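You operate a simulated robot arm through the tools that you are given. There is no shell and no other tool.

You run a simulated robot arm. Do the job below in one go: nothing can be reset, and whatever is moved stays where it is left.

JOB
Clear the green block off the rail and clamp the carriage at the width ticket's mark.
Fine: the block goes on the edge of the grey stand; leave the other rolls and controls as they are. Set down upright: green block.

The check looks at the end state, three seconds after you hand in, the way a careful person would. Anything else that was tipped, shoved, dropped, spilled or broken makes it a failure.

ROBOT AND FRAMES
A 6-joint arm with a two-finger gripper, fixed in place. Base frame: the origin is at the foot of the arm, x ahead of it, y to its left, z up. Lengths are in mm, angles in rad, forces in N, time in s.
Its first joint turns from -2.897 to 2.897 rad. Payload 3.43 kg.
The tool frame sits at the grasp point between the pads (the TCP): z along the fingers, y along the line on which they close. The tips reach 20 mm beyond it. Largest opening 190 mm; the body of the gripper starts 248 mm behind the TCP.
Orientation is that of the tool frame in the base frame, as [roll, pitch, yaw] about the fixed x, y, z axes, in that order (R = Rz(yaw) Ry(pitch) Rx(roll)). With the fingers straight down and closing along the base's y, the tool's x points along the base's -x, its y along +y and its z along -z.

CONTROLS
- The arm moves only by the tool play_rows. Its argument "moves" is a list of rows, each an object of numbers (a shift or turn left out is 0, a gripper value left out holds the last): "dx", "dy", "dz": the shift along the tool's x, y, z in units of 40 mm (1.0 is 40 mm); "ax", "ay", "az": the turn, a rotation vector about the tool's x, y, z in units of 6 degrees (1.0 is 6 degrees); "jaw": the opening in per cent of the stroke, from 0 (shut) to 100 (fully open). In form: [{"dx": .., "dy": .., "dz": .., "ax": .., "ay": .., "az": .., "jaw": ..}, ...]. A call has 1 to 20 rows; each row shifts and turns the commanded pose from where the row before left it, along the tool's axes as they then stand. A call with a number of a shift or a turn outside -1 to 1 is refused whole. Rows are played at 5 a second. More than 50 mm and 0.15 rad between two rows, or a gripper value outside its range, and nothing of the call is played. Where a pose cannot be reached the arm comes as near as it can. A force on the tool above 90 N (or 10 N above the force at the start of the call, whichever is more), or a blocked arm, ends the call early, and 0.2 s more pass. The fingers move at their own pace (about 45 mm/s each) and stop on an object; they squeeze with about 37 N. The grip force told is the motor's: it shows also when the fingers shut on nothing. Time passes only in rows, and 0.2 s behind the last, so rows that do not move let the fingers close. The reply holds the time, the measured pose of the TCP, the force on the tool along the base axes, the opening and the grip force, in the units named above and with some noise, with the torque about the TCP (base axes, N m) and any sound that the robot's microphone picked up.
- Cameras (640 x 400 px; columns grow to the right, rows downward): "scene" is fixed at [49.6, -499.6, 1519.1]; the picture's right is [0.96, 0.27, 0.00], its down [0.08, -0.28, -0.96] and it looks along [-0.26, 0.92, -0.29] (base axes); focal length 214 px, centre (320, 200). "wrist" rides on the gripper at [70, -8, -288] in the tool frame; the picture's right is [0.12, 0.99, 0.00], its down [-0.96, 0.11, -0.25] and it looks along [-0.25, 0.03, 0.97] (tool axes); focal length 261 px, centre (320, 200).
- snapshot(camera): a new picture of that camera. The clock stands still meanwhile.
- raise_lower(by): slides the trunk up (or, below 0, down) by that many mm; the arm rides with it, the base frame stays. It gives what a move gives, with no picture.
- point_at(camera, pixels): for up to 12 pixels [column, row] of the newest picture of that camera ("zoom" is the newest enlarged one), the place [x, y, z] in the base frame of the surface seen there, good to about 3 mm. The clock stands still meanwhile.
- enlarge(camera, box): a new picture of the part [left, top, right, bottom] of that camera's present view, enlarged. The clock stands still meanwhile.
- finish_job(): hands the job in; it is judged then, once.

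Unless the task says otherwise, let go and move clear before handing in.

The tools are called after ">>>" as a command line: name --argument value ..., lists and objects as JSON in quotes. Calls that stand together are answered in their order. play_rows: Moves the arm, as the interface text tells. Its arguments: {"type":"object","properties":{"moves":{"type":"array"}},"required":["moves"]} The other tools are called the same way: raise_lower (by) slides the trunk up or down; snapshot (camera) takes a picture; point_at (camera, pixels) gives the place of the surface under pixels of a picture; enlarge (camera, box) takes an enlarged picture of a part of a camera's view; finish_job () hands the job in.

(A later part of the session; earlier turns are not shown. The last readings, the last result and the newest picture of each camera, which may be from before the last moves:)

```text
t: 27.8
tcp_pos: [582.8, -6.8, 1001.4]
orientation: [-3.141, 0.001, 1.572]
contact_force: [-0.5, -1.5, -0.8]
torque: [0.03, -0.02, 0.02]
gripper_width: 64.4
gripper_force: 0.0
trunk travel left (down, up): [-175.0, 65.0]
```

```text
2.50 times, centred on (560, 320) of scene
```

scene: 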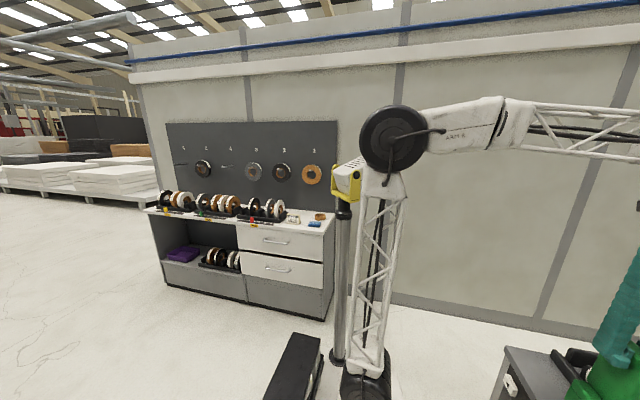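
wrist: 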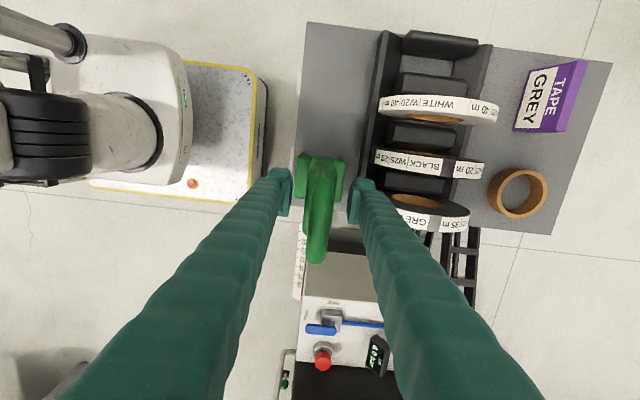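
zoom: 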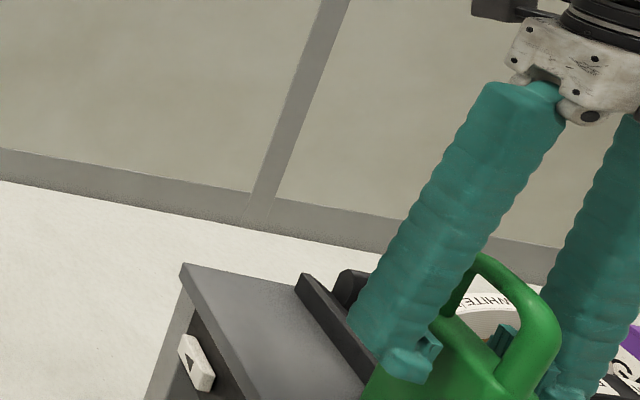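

The fingers are open and the block stands upright at the stand's front corner. I'll rise straight up clear of the handle and inspect.

>>> play_rows --moves '[{"dz": -0.3}, {"dz": -0.7}, {"dz": -0.9}, {"dz": -0.9}, {"dz": -0.9}, {"dz": -0.5}]'

>>> snapshot --camera "wrist"

>>> enlarge --camera "scene" --box '[480, 240, 640, 400]'

```text
t: 29.2
tcp_pos: [582.7, -6.2, 1172.1]
orientation: [-3.14, 0.0, 1.573]
contact_force: [-0.4, 0.7, 0.0]
torque: [-0.02, 0.03, 0.03]
gripper_width: 64.5
gripper_force: 0.2
trunk travel left (down, up): [-175.0, 65.0]
```

```text
taken
```

wrist: 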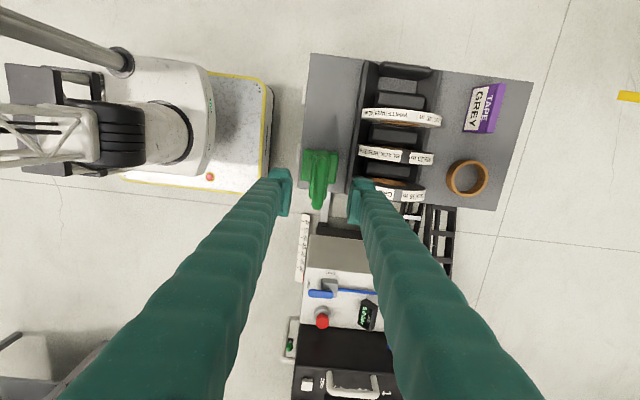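

```text
2.50 times, centred on (560, 320) of scene
```

zoom: 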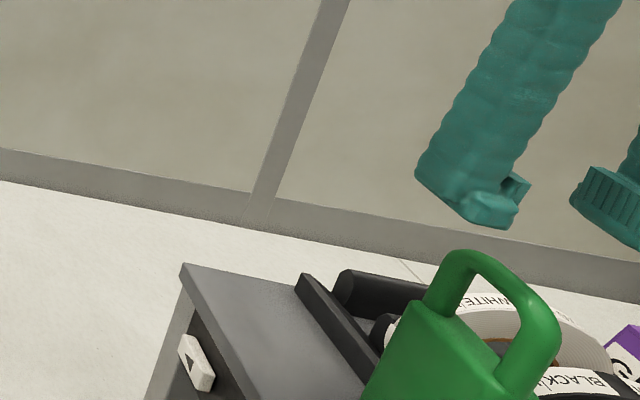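

The block stands upright on the stand. Next I'll check what's around the machine's front: point measurements in this view, including the object at bottom-left (20,360).

>>> point_at --camera "wrist" --pixels '[[20, 365], [60, 375], [12, 340], [100, 360], [289, 325], [290, 346], [296, 350], [303, 230], [318, 205], [319, 160], [307, 280], [330, 335]]'

>>> enlarge --camera "wrist" --box '[0, 310, 140, 400]'

>>> enlarge --camera "wrist" --box '[270, 200, 350, 375]'

```text
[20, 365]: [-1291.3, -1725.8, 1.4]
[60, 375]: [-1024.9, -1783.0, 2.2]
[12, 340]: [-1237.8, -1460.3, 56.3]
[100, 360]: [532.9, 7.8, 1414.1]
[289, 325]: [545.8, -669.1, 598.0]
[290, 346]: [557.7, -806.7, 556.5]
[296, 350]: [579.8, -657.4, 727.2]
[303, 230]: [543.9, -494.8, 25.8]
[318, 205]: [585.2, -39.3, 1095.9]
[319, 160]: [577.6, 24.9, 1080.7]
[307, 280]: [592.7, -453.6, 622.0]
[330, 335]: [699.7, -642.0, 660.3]
```

```text
4.44 times, centred on (70, 355) of wrist
```

zoom: 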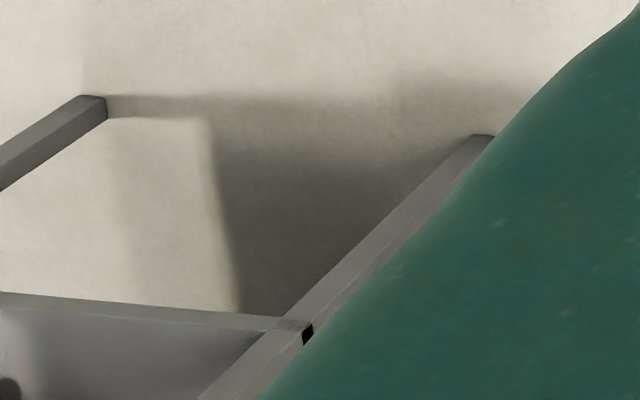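

```text
2.29 times, centred on (310, 288) of wrist
```

zoom: 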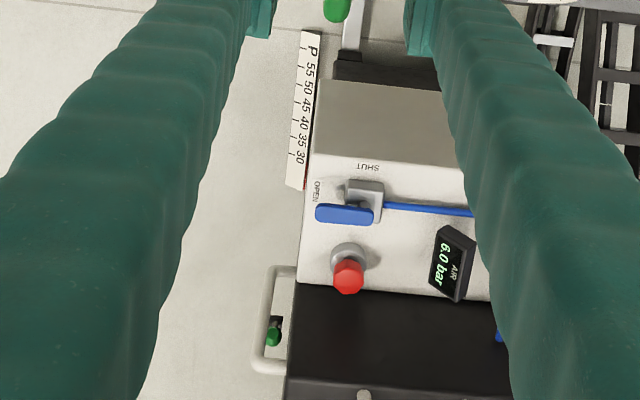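

Block verified at (582,−5), top z≈1097. Now I'll back off toward −y, turn the tool back, and tilt it to look at the machine's front face.

>>> play_rows --moves '[{"dx": -1}, {"dx": -1}, {"dx": -1}, {"dx": -1}, {"dx": -1}, {"az": -1}, {"az": -1}, {"az": -1}, {"az": -1}, {"az": -1}, {"az": -1}, {"az": -1}, {"az": -1}, {"az": -1}, {"az": -1}, {"az": -1}, {"az": -1}, {"az": -1}, {"az": -1}, {"az": -1}]'

>>> play_rows --moves '[{"dy": -1, "dx": 0.5}, {"dy": -1, "dx": 0.5}, {"dy": -1, "dx": 0.5}, {"dy": -1, "dx": 0.5}, {"dy": -1, "dx": 0.5}, {"dy": -1, "dx": 0.5}, {"dy": -1, "dx": 0.5}, {"dy": -1, "dx": 0.5}, {"dy": -1, "dx": 0.5}, {"dy": -1, "dx": 0.5}, {"dy": -1}, {"dy": -1}, {"ay": -1}, {"ay": -1}, {"ay": -1}, {"ay": -1}, {"ay": -1}, {"ay": -1}]'

>>> snapshot --camera "wrist"

>>> snapshot --camera "scene"

```text
t: 33.4
tcp_pos: [581.4, -207.3, 1169.8]
orientation: [3.141, -0.003, -3.138]
contact_force: [-0.2, 0.0, -0.5]
torque: [0.05, 0.01, 0.02]
gripper_width: 64.6
gripper_force: 0.2
trunk travel left (down, up): [-175.0, 65.0]
```

```text
t: 37.2
tcp_pos: [384.0, -687.0, 1170.3]
orientation: [-3.141, 0.628, -3.14]
contact_force: [0.6, 0.1, 0.5]
torque: [-0.03, 0.09, 0.0]
gripper_width: 64.7
gripper_force: 0.0
trunk travel left (down, up): [-175.0, 65.0]
```

```text
taken
```

wrist: 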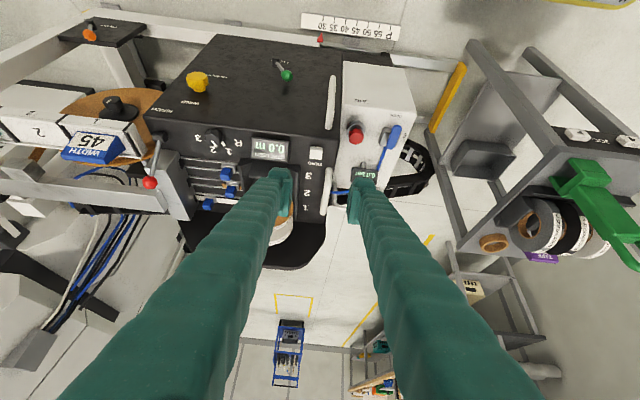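

```text
taken
```

scene: 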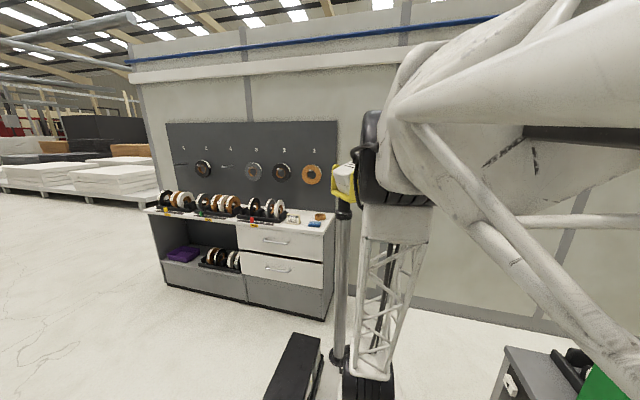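

Excellent view of the front: clamp lever (285,72), handle (331,103), scale (350,25) and ticket. I'll zoom in on labels and the scale.

>>> enlarge --camera "wrist" --box '[255, 48, 335, 98]'

>>> point_at --camera "zoom" --pixels '[[245, 210], [250, 220], [195, 130], [160, 110], [220, 165], [180, 115], [300, 110], [100, 250], [400, 300], [400, 200], [610, 300], [260, 240]]'

>>> enlarge --camera "wrist" --box '[290, 0, 410, 60]'

>>> point_at --camera "zoom" --pixels '[[175, 105], [215, 112], [258, 118], [300, 124], [345, 133], [390, 140], [500, 160], [160, 212], [168, 190], [250, 290], [540, 170], [80, 110]]'

>>> enlarge --camera "wrist" --box '[310, 60, 370, 140]'

>>> enlarge --camera "wrist" --box '[50, 110, 130, 165]'

```text
8.00 times, centred on (295, 73) of wrist
```

zoom: 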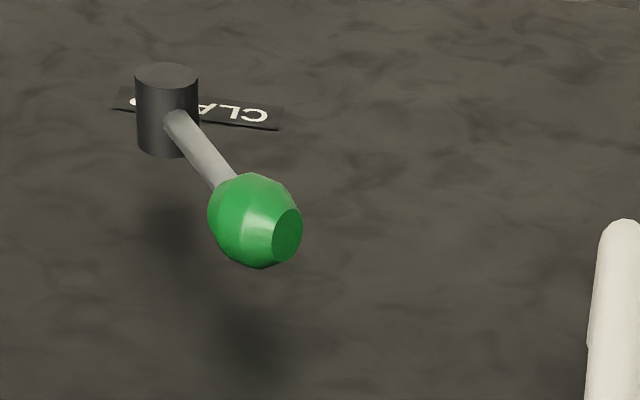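

```text
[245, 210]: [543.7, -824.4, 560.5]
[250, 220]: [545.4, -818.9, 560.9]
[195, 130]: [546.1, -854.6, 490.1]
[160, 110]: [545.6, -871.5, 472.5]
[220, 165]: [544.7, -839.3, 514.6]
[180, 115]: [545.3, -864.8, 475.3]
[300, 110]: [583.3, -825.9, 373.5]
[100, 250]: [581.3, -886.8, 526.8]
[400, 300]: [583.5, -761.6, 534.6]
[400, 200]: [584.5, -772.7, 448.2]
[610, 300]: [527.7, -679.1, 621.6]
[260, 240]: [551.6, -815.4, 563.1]
```

```text
5.33 times, centred on (350, 30) of wrist
```

zoom: 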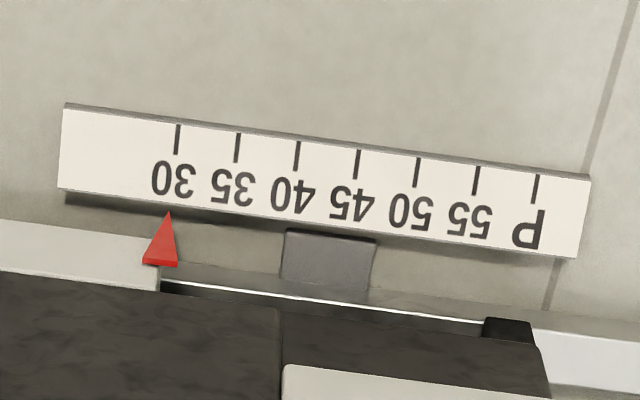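

```text
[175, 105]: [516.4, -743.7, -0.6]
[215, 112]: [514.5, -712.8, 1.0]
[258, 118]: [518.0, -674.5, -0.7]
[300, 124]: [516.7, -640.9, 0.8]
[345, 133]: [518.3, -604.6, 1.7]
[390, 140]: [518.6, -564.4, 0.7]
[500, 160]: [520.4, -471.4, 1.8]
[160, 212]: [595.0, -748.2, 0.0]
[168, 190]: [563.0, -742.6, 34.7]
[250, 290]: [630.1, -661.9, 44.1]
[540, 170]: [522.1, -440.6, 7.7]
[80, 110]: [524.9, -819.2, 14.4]
```

```text
5.00 times, centred on (340, 100) of wrist
```

zoom: 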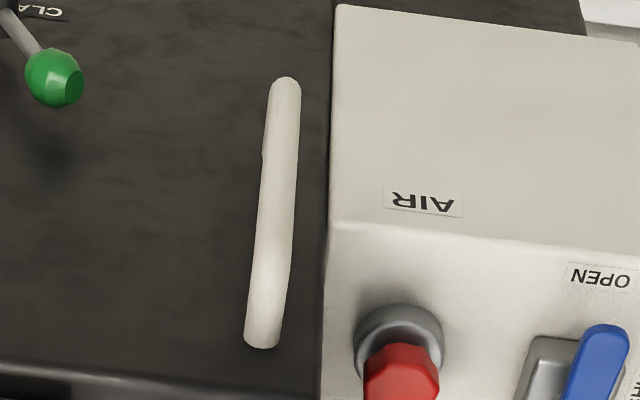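

```text
7.27 times, centred on (90, 138) of wrist
```

zoom: 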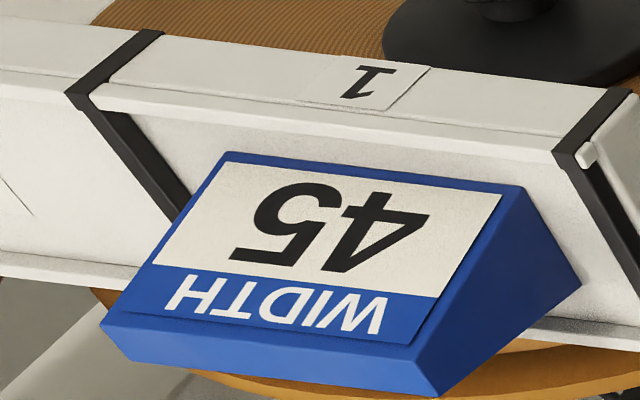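

The ticket is WIDTH 45. The clamp lever's pivot is at about (546,−867,473) with the knob at (545,−820,561). I'll measure the pointer and ticks exactly and look for lever markings.

>>> enlarge --camera "wrist" --box '[290, 0, 410, 60]'

>>> point_at --camera "zoom" --pixels '[[177, 140], [237, 148], [297, 155], [357, 163], [417, 171], [477, 180], [536, 188], [160, 255], [165, 240], [168, 225], [169, 216], [150, 262]]'

>>> enlarge --camera "wrist" --box '[150, 30, 346, 150]'

>>> enlarge --camera "wrist" --box '[40, 0, 240, 120]'

```text
5.33 times, centred on (350, 30) of wrist
```

zoom: 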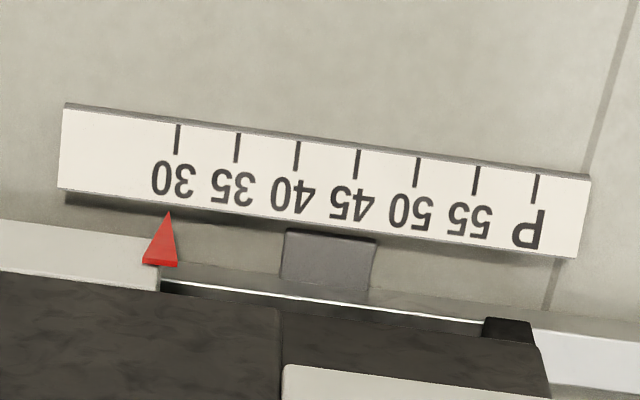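

```text
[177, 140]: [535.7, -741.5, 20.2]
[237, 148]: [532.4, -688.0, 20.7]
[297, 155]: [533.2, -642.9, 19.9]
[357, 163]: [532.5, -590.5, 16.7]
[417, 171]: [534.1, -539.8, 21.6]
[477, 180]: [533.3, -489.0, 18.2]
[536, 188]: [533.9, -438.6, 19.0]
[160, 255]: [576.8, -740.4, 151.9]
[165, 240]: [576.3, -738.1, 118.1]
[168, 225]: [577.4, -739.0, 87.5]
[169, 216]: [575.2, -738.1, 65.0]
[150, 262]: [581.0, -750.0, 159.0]
```

```text
3.27 times, centred on (248, 90) of wrist
```

zoom: 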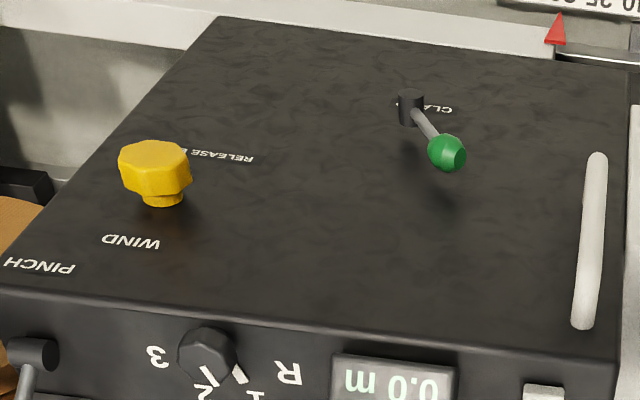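

```text
3.20 times, centred on (140, 60) of wrist
```

zoom: 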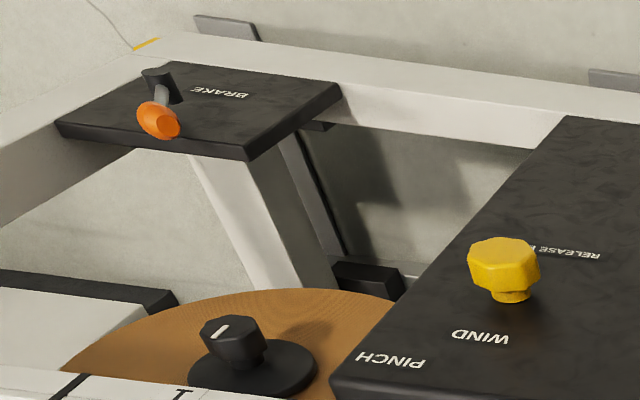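

The pointer sits at y≈−739 (mark 30) and mark 45 is at y≈−590, so the carriage must go +150 mm. I'll measure the handle bar on the front face.

>>> enlarge --camera "wrist" --box '[310, 60, 370, 140]'

>>> point_at --camera "zoom" --pixels '[[285, 90], [273, 140], [295, 140], [265, 240], [290, 240], [278, 200], [255, 330], [275, 335], [262, 343], [200, 200], [200, 330], [320, 300]]'

>>> point_at --camera "wrist" --pixels '[[250, 120], [300, 140], [320, 152], [315, 155], [275, 145], [330, 80], [200, 60], [329, 175], [355, 135], [395, 132], [375, 100], [270, 50]]'

```text
5.00 times, centred on (340, 100) of wrist
```

zoom: 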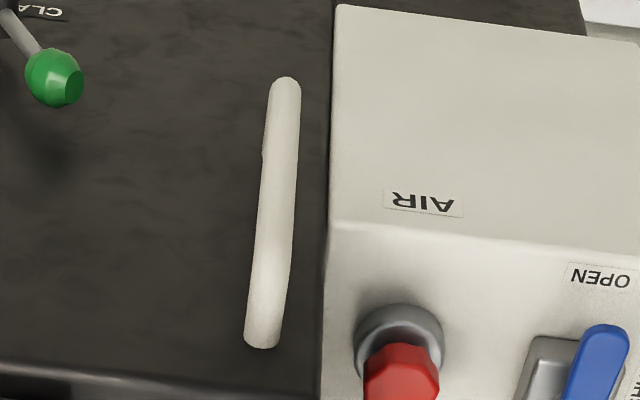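

```text
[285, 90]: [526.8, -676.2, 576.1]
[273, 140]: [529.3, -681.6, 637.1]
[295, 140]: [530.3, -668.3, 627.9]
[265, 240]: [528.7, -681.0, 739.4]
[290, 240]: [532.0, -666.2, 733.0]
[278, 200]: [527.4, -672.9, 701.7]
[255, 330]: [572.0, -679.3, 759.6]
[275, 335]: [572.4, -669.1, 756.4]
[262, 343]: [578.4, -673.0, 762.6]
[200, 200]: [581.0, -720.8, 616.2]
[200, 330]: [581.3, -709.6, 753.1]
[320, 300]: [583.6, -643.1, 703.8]
```

```text
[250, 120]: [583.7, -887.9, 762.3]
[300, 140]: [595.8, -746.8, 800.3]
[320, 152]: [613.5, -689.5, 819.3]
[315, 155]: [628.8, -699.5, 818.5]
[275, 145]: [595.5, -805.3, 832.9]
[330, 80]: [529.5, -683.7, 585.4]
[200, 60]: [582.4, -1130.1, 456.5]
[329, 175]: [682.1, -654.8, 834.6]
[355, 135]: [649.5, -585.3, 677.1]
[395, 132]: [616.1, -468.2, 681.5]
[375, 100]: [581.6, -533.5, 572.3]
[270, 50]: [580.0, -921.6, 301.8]
```

The bar is vertical at x≈536, y≈−674 (≈18 mm thick), z 565–755. I'll level the tool and come down over it, stopping above for a check.

>>> play_rows --moves '[{"ay": 1}, {"ay": 1}, {"ay": 1}, {"ay": 1}, {"ay": 1}, {"ay": 1}, {"dx": -0.95, "dy": 0.32}, {"dx": -0.95}, {"dx": -0.95}, {"dx": -0.95}, {"dz": 1}, {"dz": 1}, {"dz": 1}, {"dz": 1}, {"dz": 1}, {"dz": 1}, {"dz": 1}, {"dz": 1}, {"dz": 0.75}, {}]'

>>> snapshot --camera "wrist"

>>> snapshot --camera "scene"

```text
t: 41.4
tcp_pos: [535.0, -674.6, 819.8]
orientation: [-3.14, -0.001, -3.14]
contact_force: [1.4, -0.7, -0.1]
torque: [0.01, 0.02, -0.01]
gripper_width: 64.8
gripper_force: 0.0
trunk travel left (down, up): [-175.0, 65.0]
```

```text
taken
```

wrist: 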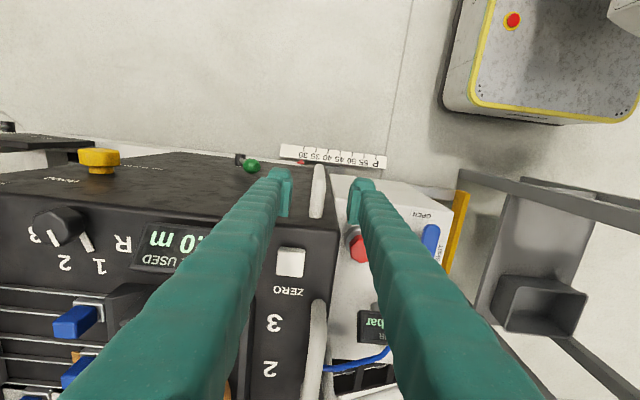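

```text
taken
```

scene: 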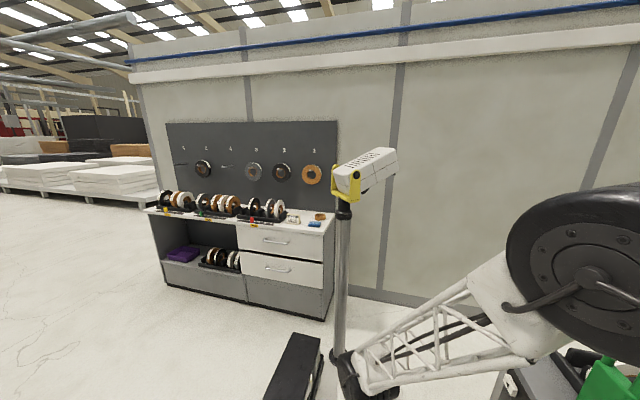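

The handle bar (318,190) lies centred between the fingers. Descending to z≈680.

>>> play_rows --moves '[{"dz": 0.7}, {"dz": 0.7}, {"dz": 0.7}, {"dz": 0.7}, {"dz": 0.7}, {}]'

>>> snapshot --camera "wrist"

>>> enlarge --camera "wrist" --box '[250, 140, 400, 240]'

```text
t: 42.8
tcp_pos: [534.5, -674.6, 679.8]
orientation: [3.141, -0.001, -3.14]
contact_force: [0.1, 0.6, -0.8]
torque: [-0.04, -0.02, 0.0]
gripper_width: 64.7
gripper_force: 0.0
trunk travel left (down, up): [-175.0, 65.0]
```

```text
taken
```

wrist: 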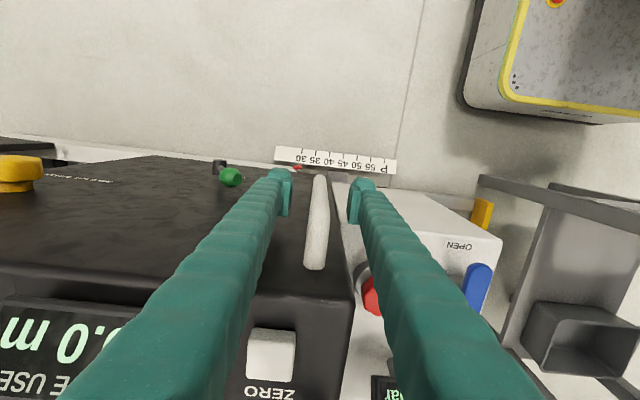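

```text
4.00 times, centred on (325, 190) of wrist
```

zoom: 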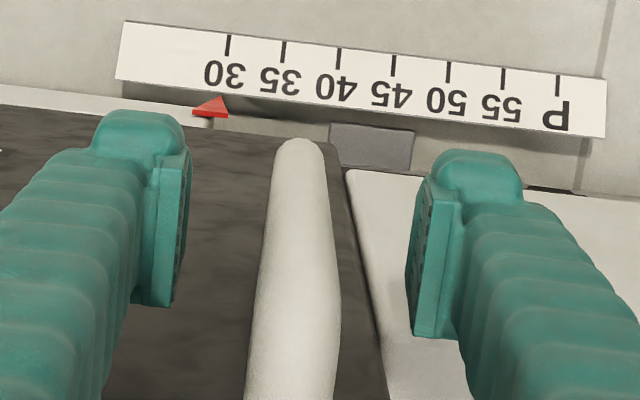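

The fingers straddle the bar and nothing is touched. Closing on it.

>>> play_rows --moves '[{"jaw": 15}, {"jaw": 12}, {"jaw": 5}, {"jaw": 0}, {"jaw": 0}, {"jaw": 0}]'

>>> play_rows --moves '[{"dy": 0.1}, {"dy": 0.15}, {"dy": 0.2}, {}]'

>>> enlarge --camera "wrist" --box '[250, 140, 400, 240]'

```text
t: 44.2
tcp_pos: [533.9, -674.7, 680.1]
orientation: [-3.14, -0.002, -3.141]
contact_force: [1.4, -2.6, -1.1]
torque: [-0.02, -0.02, -0.01]
gripper_width: 18.5
gripper_force: 45.2
trunk travel left (down, up): [-175.0, 65.0]
```

```text
t: 44.9
tcp_pos: [535.4, -673.9, 683.3]
orientation: [-3.124, 0.006, -3.138]
contact_force: [-23.0, -60.0, -16.3]
torque: [-0.35, 0.8, -0.21]
gripper_width: 19.0
gripper_force: 45.1
trunk travel left (down, up): [-175.0, 65.0]
stopped in row 3: the force on the tool passed its limit at 93 N (the readings are from after the stop); the commanded pose is now the measured one
```

```text
4.00 times, centred on (325, 190) of wrist
```

zoom: 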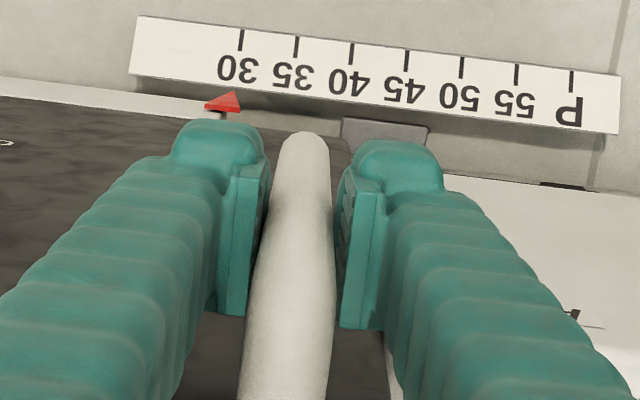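

At 93 N the carriage didn't budge (pointer still at 30), so it's clamped now and the lever must be released first. I'll open the jaws and rise off the handle.

>>> play_rows --moves '[{"jaw": 20}, {"jaw": 34}, {"jaw": 34}, {}, {"dz": -0.7}, {"dz": -0.7}, {"dz": -0.7}, {"dz": -0.7}, {"dz": -0.7}, {"dz": -0.7}]'

>>> snapshot --camera "wrist"

```text
t: 47.1
tcp_pos: [539.7, -665.5, 851.4]
orientation: [-3.128, 0.006, -3.136]
contact_force: [0.0, 0.3, 0.8]
torque: [0.02, 0.01, 0.04]
gripper_width: 64.6
gripper_force: 0.0
trunk travel left (down, up): [-175.0, 65.0]
```

```text
taken
```

wrist: 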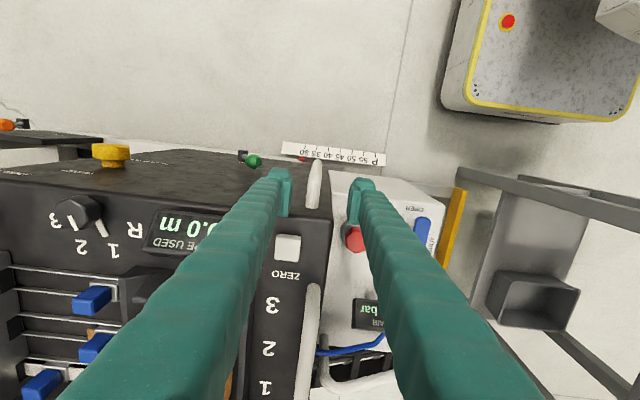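

The handle is released without disturbance. Now I'll back off in x, tilt the tool 45° toward the front face, and come near the clamp knob.

>>> play_rows --moves '[{"dx": 0.7}, {"dx": 0.7}, {"dx": 0.73}, {"ay": -1}, {"ay": -1}, {"ay": -1}, {"ay": -1}, {"ay": -1}, {"ay": -1}, {"ay": -1}, {"ay": -0.5}, {"dy": -0.97}, {"dy": -0.97}, {"dy": -0.97}, {"dy": -0.97}, {}]'

>>> snapshot --camera "wrist"

>>> snapshot --camera "scene"

```text
t: 50.5
tcp_pos: [451.9, -820.0, 853.7]
orientation: [-3.124, 0.791, -3.126]
contact_force: [0.3, 0.9, 0.3]
torque: [0.03, 0.0, 0.01]
gripper_width: 64.5
gripper_force: 0.2
trunk travel left (down, up): [-175.0, 65.0]
```

```text
taken
```

wrist: 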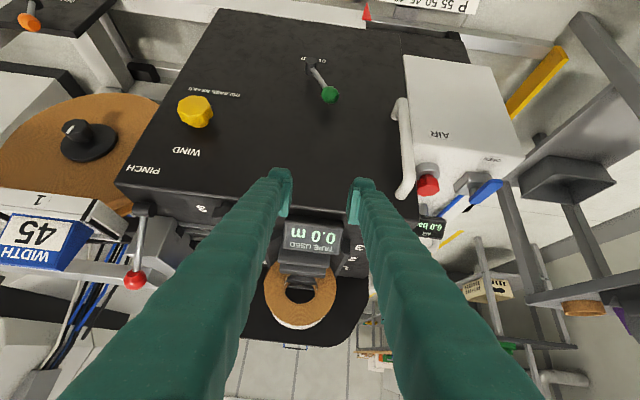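

```text
taken
```

scene: 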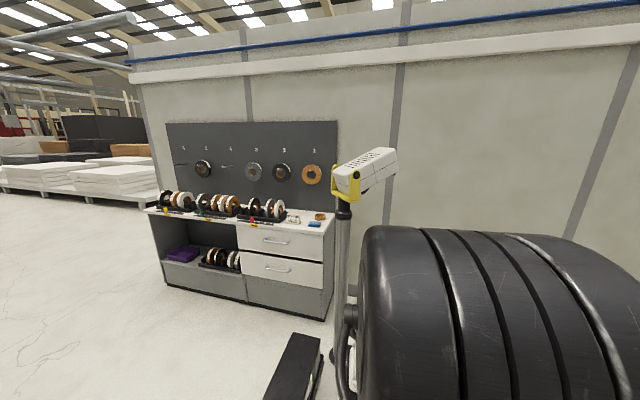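

Clear frontal view of the clamp lever (320,80). I'll zoom for markings and measure again.

>>> enlarge --camera "wrist" --box '[280, 45, 360, 110]'

>>> point_at --camera "zoom" --pixels '[[390, 300], [400, 310], [370, 290], [410, 260], [240, 130], [260, 150], [320, 210], [340, 230], [200, 130], [150, 300], [500, 200], [420, 330]]'

>>> enlarge --camera "wrist" --box '[340, 0, 500, 60]'

```text
6.15 times, centred on (320, 78) of wrist
```

zoom: 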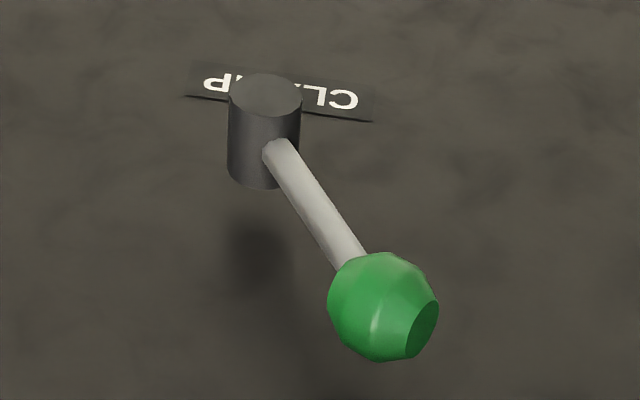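

```text
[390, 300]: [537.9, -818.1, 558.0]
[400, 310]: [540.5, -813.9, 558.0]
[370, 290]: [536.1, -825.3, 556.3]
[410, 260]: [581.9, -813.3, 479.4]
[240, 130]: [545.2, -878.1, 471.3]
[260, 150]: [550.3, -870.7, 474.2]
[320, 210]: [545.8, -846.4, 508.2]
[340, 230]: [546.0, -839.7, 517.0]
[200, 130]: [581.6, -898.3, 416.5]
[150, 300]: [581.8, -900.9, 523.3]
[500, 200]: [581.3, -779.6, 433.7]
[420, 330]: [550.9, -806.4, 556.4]
```

```text
4.00 times, centred on (420, 30) of wrist
```

zoom: 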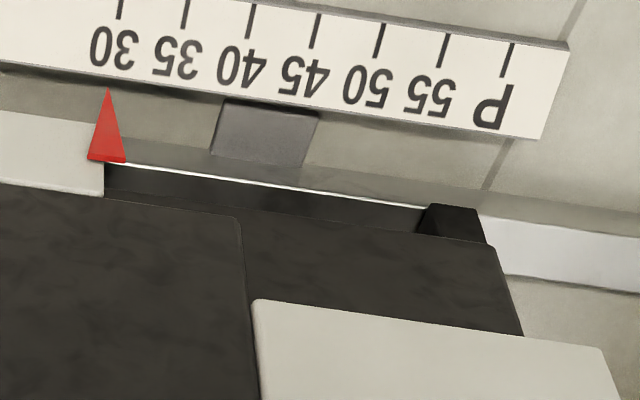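

No extra markings besides CLAMP; knob centre ≈(550,−817,555), pivot ≈(y −872, z 469). I'll approach along the tool axis with open fingers straddling the knob, stopping ~90 mm short to check.

>>> play_rows --moves '[{"dx": 0.91}, {"dx": 0.91}, {"dx": 0.91}, {"dx": 0.91}, {"dz": 0.88}, {"dz": 0.88}, {"dz": 0.88}, {"dz": 0.88}, {"dz": 0.88}, {}]'

>>> snapshot --camera "wrist"

```text
t: 52.7
tcp_pos: [477.7, -824.0, 624.8]
orientation: [-3.125, 0.79, -3.123]
contact_force: [-1.2, 0.5, 1.1]
torque: [0.02, 0.03, -0.02]
gripper_width: 64.7
gripper_force: 0.1
trunk travel left (down, up): [-175.0, 65.0]
```

```text
taken
```

wrist: 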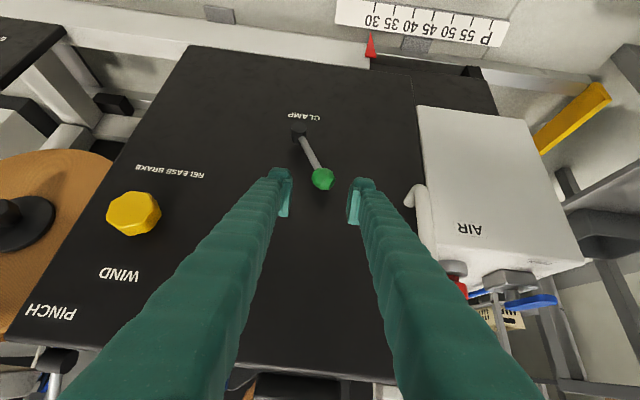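

The fingers flank the knob (322,178). Measuring knob and fingertips for the last 90 mm.

>>> enlarge --camera "wrist" --box '[256, 105, 376, 225]'

>>> point_at --camera "zoom" --pixels '[[355, 238], [330, 238], [378, 240], [355, 255], [265, 135], [232, 105], [300, 180], [240, 112], [150, 215], [350, 280], [170, 300], [500, 200]]'

```text
3.33 times, centred on (316, 165) of wrist
```

zoom: 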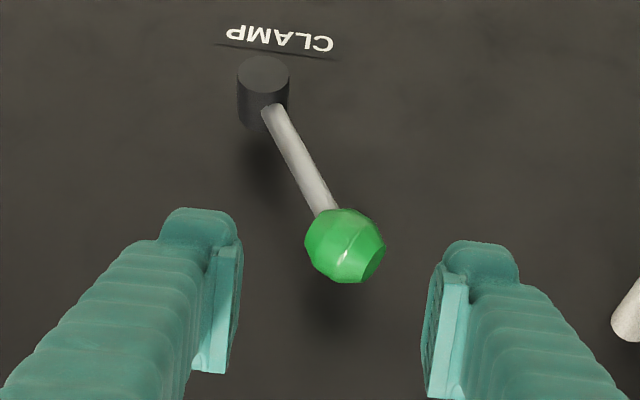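

```text
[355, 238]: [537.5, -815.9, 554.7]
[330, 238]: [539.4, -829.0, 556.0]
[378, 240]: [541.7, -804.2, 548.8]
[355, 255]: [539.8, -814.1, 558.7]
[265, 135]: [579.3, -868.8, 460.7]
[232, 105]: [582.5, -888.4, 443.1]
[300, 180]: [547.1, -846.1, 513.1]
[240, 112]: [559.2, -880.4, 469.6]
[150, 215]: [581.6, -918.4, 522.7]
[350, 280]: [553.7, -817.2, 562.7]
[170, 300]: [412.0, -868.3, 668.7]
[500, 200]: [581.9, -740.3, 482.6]
```

Knob centre ≈(554,−817,553), radius ≈18. Moving in the last ~88 mm to straddle it.

>>> play_rows --moves '[{"dz": 0.55, "dy": 0.055}, {"dz": 0.55, "dy": 0.055}, {"dz": 0.55, "dy": 0.055}, {"dz": 0.55, "dy": 0.055}, {}]'

>>> snapshot --camera "wrist"

>>> enlarge --camera "wrist" --box '[256, 105, 376, 225]'

>>> point_at --camera "zoom" --pixels '[[345, 180], [345, 220], [280, 130], [230, 260], [440, 300], [200, 215], [480, 245]]'

```text
t: 53.9
tcp_pos: [537.8, -814.8, 563.3]
orientation: [-3.124, 0.79, -3.124]
contact_force: [0.0, -0.5, 0.2]
torque: [-0.02, 0.0, 0.01]
gripper_width: 64.6
gripper_force: 0.0
trunk travel left (down, up): [-175.0, 65.0]
```

```text
taken
```

wrist: 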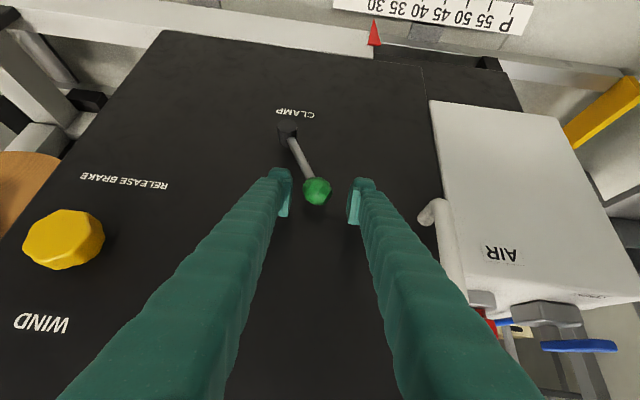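

```text
3.33 times, centred on (316, 165) of wrist
```

zoom: 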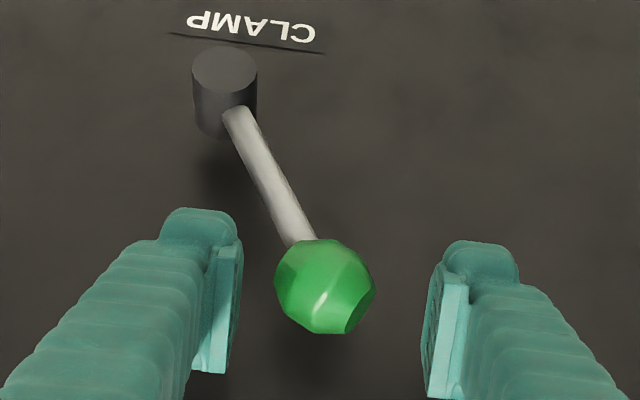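

```text
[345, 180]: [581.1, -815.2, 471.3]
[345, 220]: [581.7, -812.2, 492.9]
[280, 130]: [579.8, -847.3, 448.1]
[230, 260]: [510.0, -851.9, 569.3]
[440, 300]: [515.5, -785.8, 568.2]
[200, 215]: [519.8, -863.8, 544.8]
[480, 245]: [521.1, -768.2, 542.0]
```

The knob lies between the fingers but near the tips, so I'll go 9 mm deeper, narrow the jaws to a loose cage, then test a gentle push toward −y.

>>> play_rows --moves '[{"dz": 0.22}, {"jaw": 24}, {}, {}]'

>>> play_rows --moves '[{"dy": -0.1}, {"dy": -0.1}, {"dy": -0.1}, {}]'

>>> enlarge --camera "wrist" --box '[256, 105, 376, 225]'

```text
t: 54.9
tcp_pos: [545.6, -815.0, 558.0]
orientation: [-3.124, 0.791, -3.125]
contact_force: [0.1, -0.1, -1.0]
torque: [0.0, 0.0, -0.02]
gripper_width: 45.6
gripper_force: 0.1
trunk travel left (down, up): [-175.0, 65.0]
```

```text
t: 55.9
tcp_pos: [544.4, -827.6, 557.2]
orientation: [-3.124, 0.791, -3.126]
contact_force: [-0.3, 1.8, 0.7]
torque: [0.02, 0.0, 0.01]
gripper_width: 46.3
gripper_force: 0.6
trunk travel left (down, up): [-175.0, 65.0]
```

```text
3.33 times, centred on (316, 165) of wrist
```

zoom: 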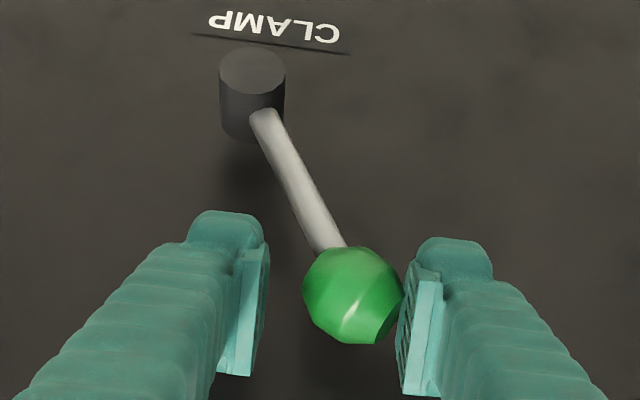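

The +y finger now touches the knob (1.8 N). Pushing on in −y gently.

>>> play_rows --moves '[{"dy": -0.1}, {"dy": -0.1}, {"dy": -0.1}, {}]'

>>> enlarge --camera "wrist" --box '[256, 105, 376, 225]'

```text
t: 56.9
tcp_pos: [544.9, -839.9, 558.2]
orientation: [-3.125, 0.789, -3.123]
contact_force: [1.1, 2.1, 0.9]
torque: [-0.01, -0.01, 0.02]
gripper_width: 46.8
gripper_force: 1.3
trunk travel left (down, up): [-175.0, 65.0]
```

```text
3.33 times, centred on (316, 165) of wrist
```

zoom: 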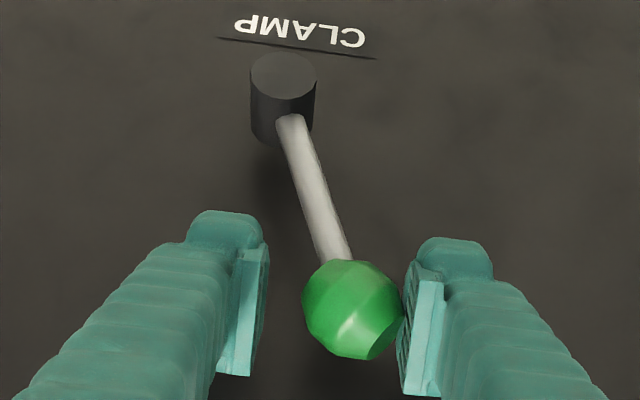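

The lever turns with only ~2 N, so it swings toward −y. Continuing while lifting slightly to follow its arc.

>>> play_rows --moves '[{"dy": -0.2, "dx": -0.06, "dz": -0.06}, {"dy": -0.2, "dx": -0.06, "dz": -0.06}, {"dy": -0.2, "dx": -0.04, "dz": -0.04}, {"dy": -0.2, "dx": -0.04, "dz": -0.04}, {}]'

>>> enlarge --camera "wrist" --box '[256, 105, 376, 225]'

```text
t: 58.1
tcp_pos: [544.8, -872.2, 569.0]
orientation: [-3.123, 0.79, -3.125]
contact_force: [0.4, 0.8, -0.3]
torque: [-0.01, 0.01, 0.03]
gripper_width: 45.7
gripper_force: 0.0
trunk travel left (down, up): [-175.0, 65.0]
```

```text
3.33 times, centred on (316, 165) of wrist
```

zoom: 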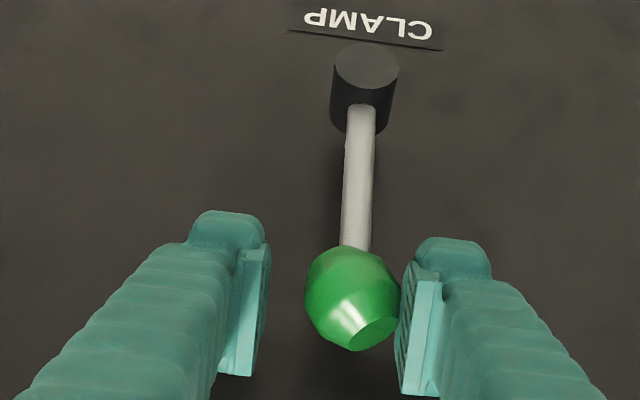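

Lever is about vertical now and still moves freely. Continuing to find where it stops.

>>> play_rows --moves '[{"dy": -0.2}, {"dy": -0.2}, {"dy": -0.2}, {"dy": -0.2}, {}]'

>>> snapshot --camera "wrist"

>>> enlarge --camera "wrist" --box '[256, 105, 376, 225]'

```text
t: 59.3
tcp_pos: [544.1, -904.2, 569.9]
orientation: [-3.123, 0.789, -3.125]
contact_force: [-0.6, -1.6, -0.3]
torque: [-0.03, 0.03, -0.04]
gripper_width: 46.9
gripper_force: 0.8
trunk travel left (down, up): [-175.0, 65.0]
```

```text
taken
```

wrist: 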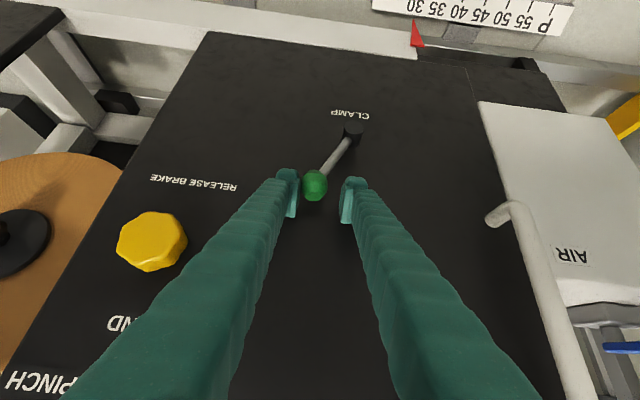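

```text
3.33 times, centred on (316, 165) of wrist
```

zoom: 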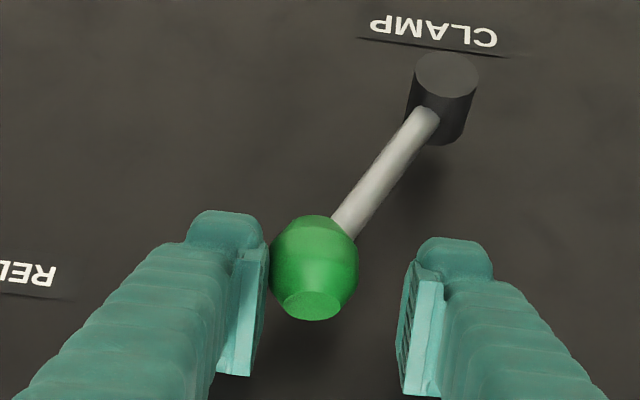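

The lever has flipped past centre and now leans on the −y finger, so it's a two-position toggle. I'll let it travel to its other stop.

>>> play_rows --moves '[{"dy": -0.2, "dx": 0.03, "dz": 0.03}, {"dy": -0.2, "dx": 0.04, "dz": 0.04}, {"dy": -0.2, "dx": 0.05, "dz": 0.05}, {}]'

>>> enlarge --camera "wrist" --box '[256, 105, 376, 225]'

```text
t: 60.3
tcp_pos: [545.5, -926.9, 562.9]
orientation: [-3.123, 0.79, -3.123]
contact_force: [0.3, 2.5, -0.4]
torque: [-0.03, -0.03, -0.04]
gripper_width: 46.8
gripper_force: 1.0
trunk travel left (down, up): [-175.0, 65.0]
```

```text
3.33 times, centred on (316, 165) of wrist
```

zoom: 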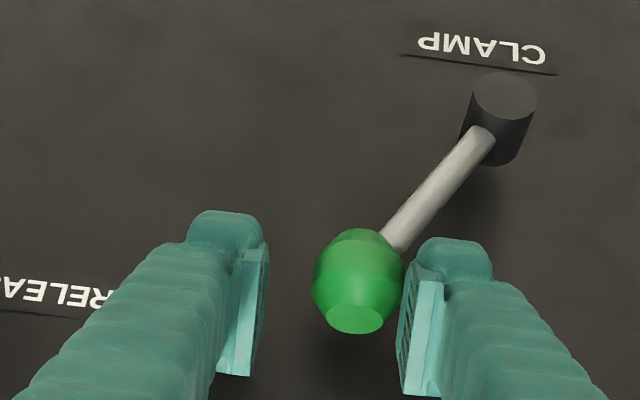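

The lever swung to the other side and the knob is now at about y −922. One small nudge more to see if it's at its stop.

>>> play_rows --moves '[{"dy": -0.1}, {"dy": -0.1}, {}]'

>>> enlarge --camera "wrist" --box '[256, 105, 376, 225]'

```text
t: 61.1
tcp_pos: [545.6, -935.7, 562.7]
orientation: [-3.124, 0.792, -3.125]
contact_force: [-0.7, 7.0, -0.6]
torque: [0.09, 0.03, 0.05]
gripper_width: 49.9
gripper_force: 3.6
trunk travel left (down, up): [-175.0, 65.0]
```

```text
3.33 times, centred on (316, 165) of wrist
```

zoom: 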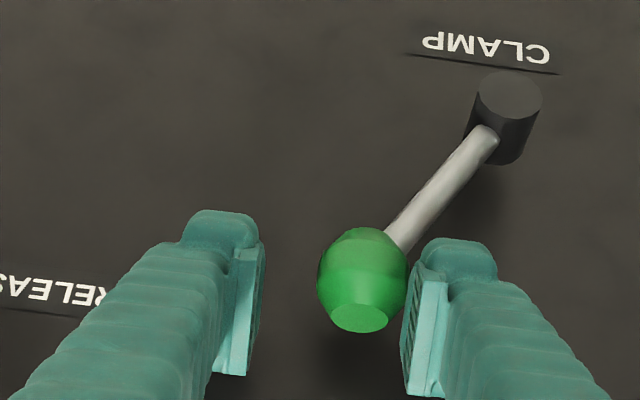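

Force rises to 7 N: the lever is at its release stop. I'll centre the cage, retract along the tool axis and return to the handle.

>>> play_rows --moves '[{"dy": 0.2, "jaw": 34}, {"dy": 0.05}, {}, {"dz": -0.8}, {"dz": -0.8}, {"dz": -0.8}, {"dz": -0.8}, {"dz": -0.8}]'

>>> snapshot --camera "wrist"

>>> enlarge --camera "wrist" --box '[340, 0, 580, 90]'

```text
t: 62.9
tcp_pos: [430.3, -923.7, 674.1]
orientation: [-3.126, 0.79, -3.126]
contact_force: [-0.2, -0.3, -0.2]
torque: [0.0, 0.01, 0.03]
gripper_width: 64.5
gripper_force: 0.2
trunk travel left (down, up): [-175.0, 65.0]
```

```text
taken
```

wrist: 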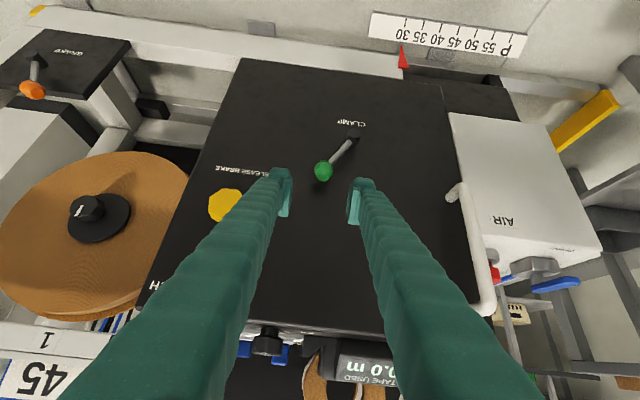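

```text
2.67 times, centred on (460, 45) of wrist
```

zoom: 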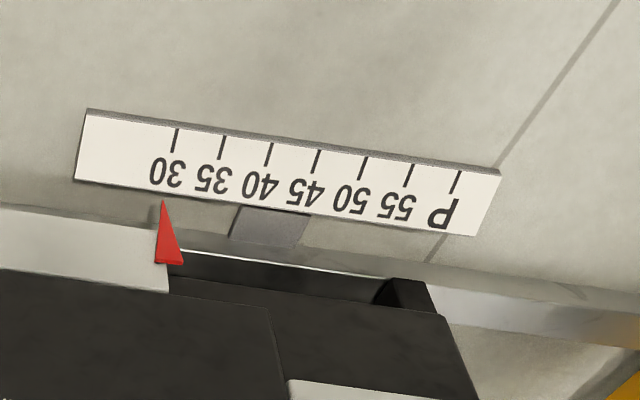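

The lever rests at the released side and the pointer's still at 30. Moving in front of the handle bar, keeping the 45° tilt.

>>> play_rows --moves '[{"dx": -0.77, "dz": -0.4}, {"dx": -0.77, "dz": -0.4}, {"dy": 0.9}, {"dy": 0.9}, {"dy": 0.9}, {"dy": 0.9}, {"dy": 0.9}, {"dy": 0.9}, {"dy": 0.85}, {}]'

>>> snapshot --camera "wrist"

>>> enlarge --camera "wrist" --box '[256, 105, 396, 225]'

>>> point_at --camera "zoom" --pixels '[[275, 100], [275, 150], [275, 200], [275, 250], [275, 300], [275, 350]]'

```text
t: 65.1
tcp_pos: [451.1, -671.8, 739.8]
orientation: [-3.125, 0.791, -3.125]
contact_force: [-0.4, -0.7, 0.5]
torque: [0.01, 0.02, 0.0]
gripper_width: 64.6
gripper_force: 0.0
trunk travel left (down, up): [-175.0, 65.0]
```

```text
taken
```

wrist: 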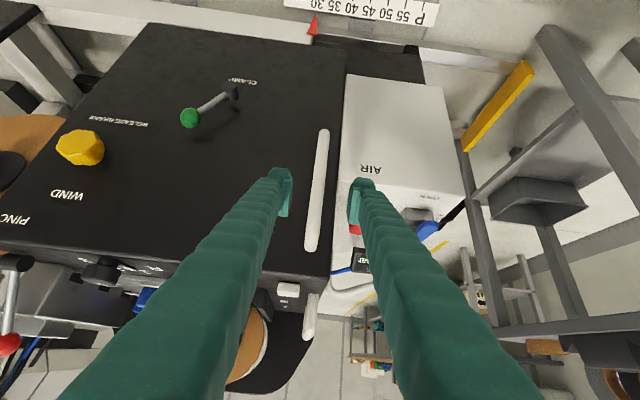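

```text
3.33 times, centred on (326, 165) of wrist
```

zoom: 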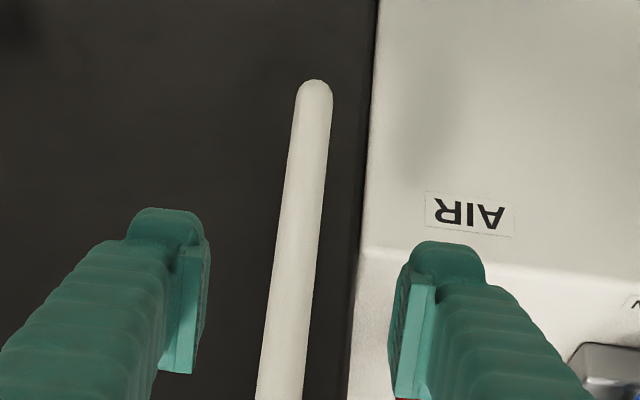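

```text
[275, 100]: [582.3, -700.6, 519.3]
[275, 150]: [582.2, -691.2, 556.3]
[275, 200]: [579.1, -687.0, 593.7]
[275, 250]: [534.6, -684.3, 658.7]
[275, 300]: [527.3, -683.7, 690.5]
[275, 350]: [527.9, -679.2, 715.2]
```

The bar is centred between the fingers. Advancing 118 mm and closing on it.

>>> play_rows --moves '[{"dz": 0.8}, {"dz": 0.8}, {"dz": 0.8}, {"dz": 0.5}, {}, {"jaw": 15}, {"jaw": 10}, {"jaw": 0}, {}, {}, {}]'

>>> snapshot --camera "wrist"

```text
t: 67.5
tcp_pos: [533.8, -676.7, 655.6]
orientation: [-3.124, 0.791, -3.125]
contact_force: [-1.2, 6.3, -3.3]
torque: [0.1, 0.01, 0.04]
gripper_width: 18.8
gripper_force: 45.2
trunk travel left (down, up): [-175.0, 65.0]
```

```text
taken
```

wrist: 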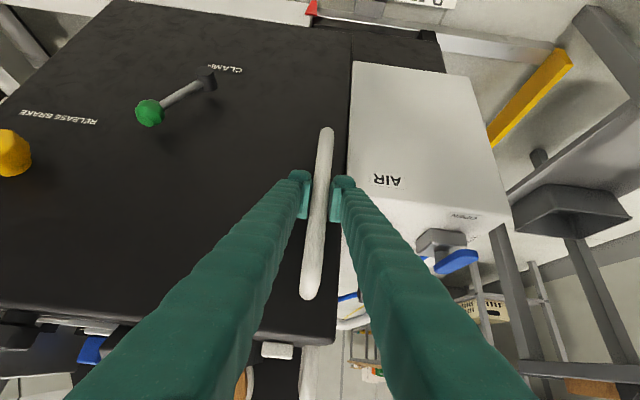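

The bar is held. Starting to pull the carriage in +y slowly to see whether it's free.

>>> play_rows --moves '[{"dy": 0.08}, {"dy": 0.1}, {"dy": 0.12}, {"dy": 0.15}, {}]'

>>> snapshot --camera "wrist"

```text
t: 68.7
tcp_pos: [533.1, -655.6, 656.3]
orientation: [-3.125, 0.791, -3.124]
contact_force: [25.9, 5.3, -5.0]
torque: [0.1, -0.14, 0.03]
gripper_width: 18.7
gripper_force: 44.4
trunk travel left (down, up): [-175.0, 65.0]
```

```text
taken
```

wrist: 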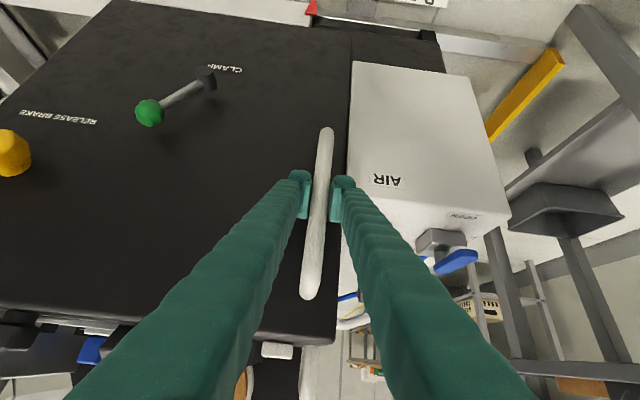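

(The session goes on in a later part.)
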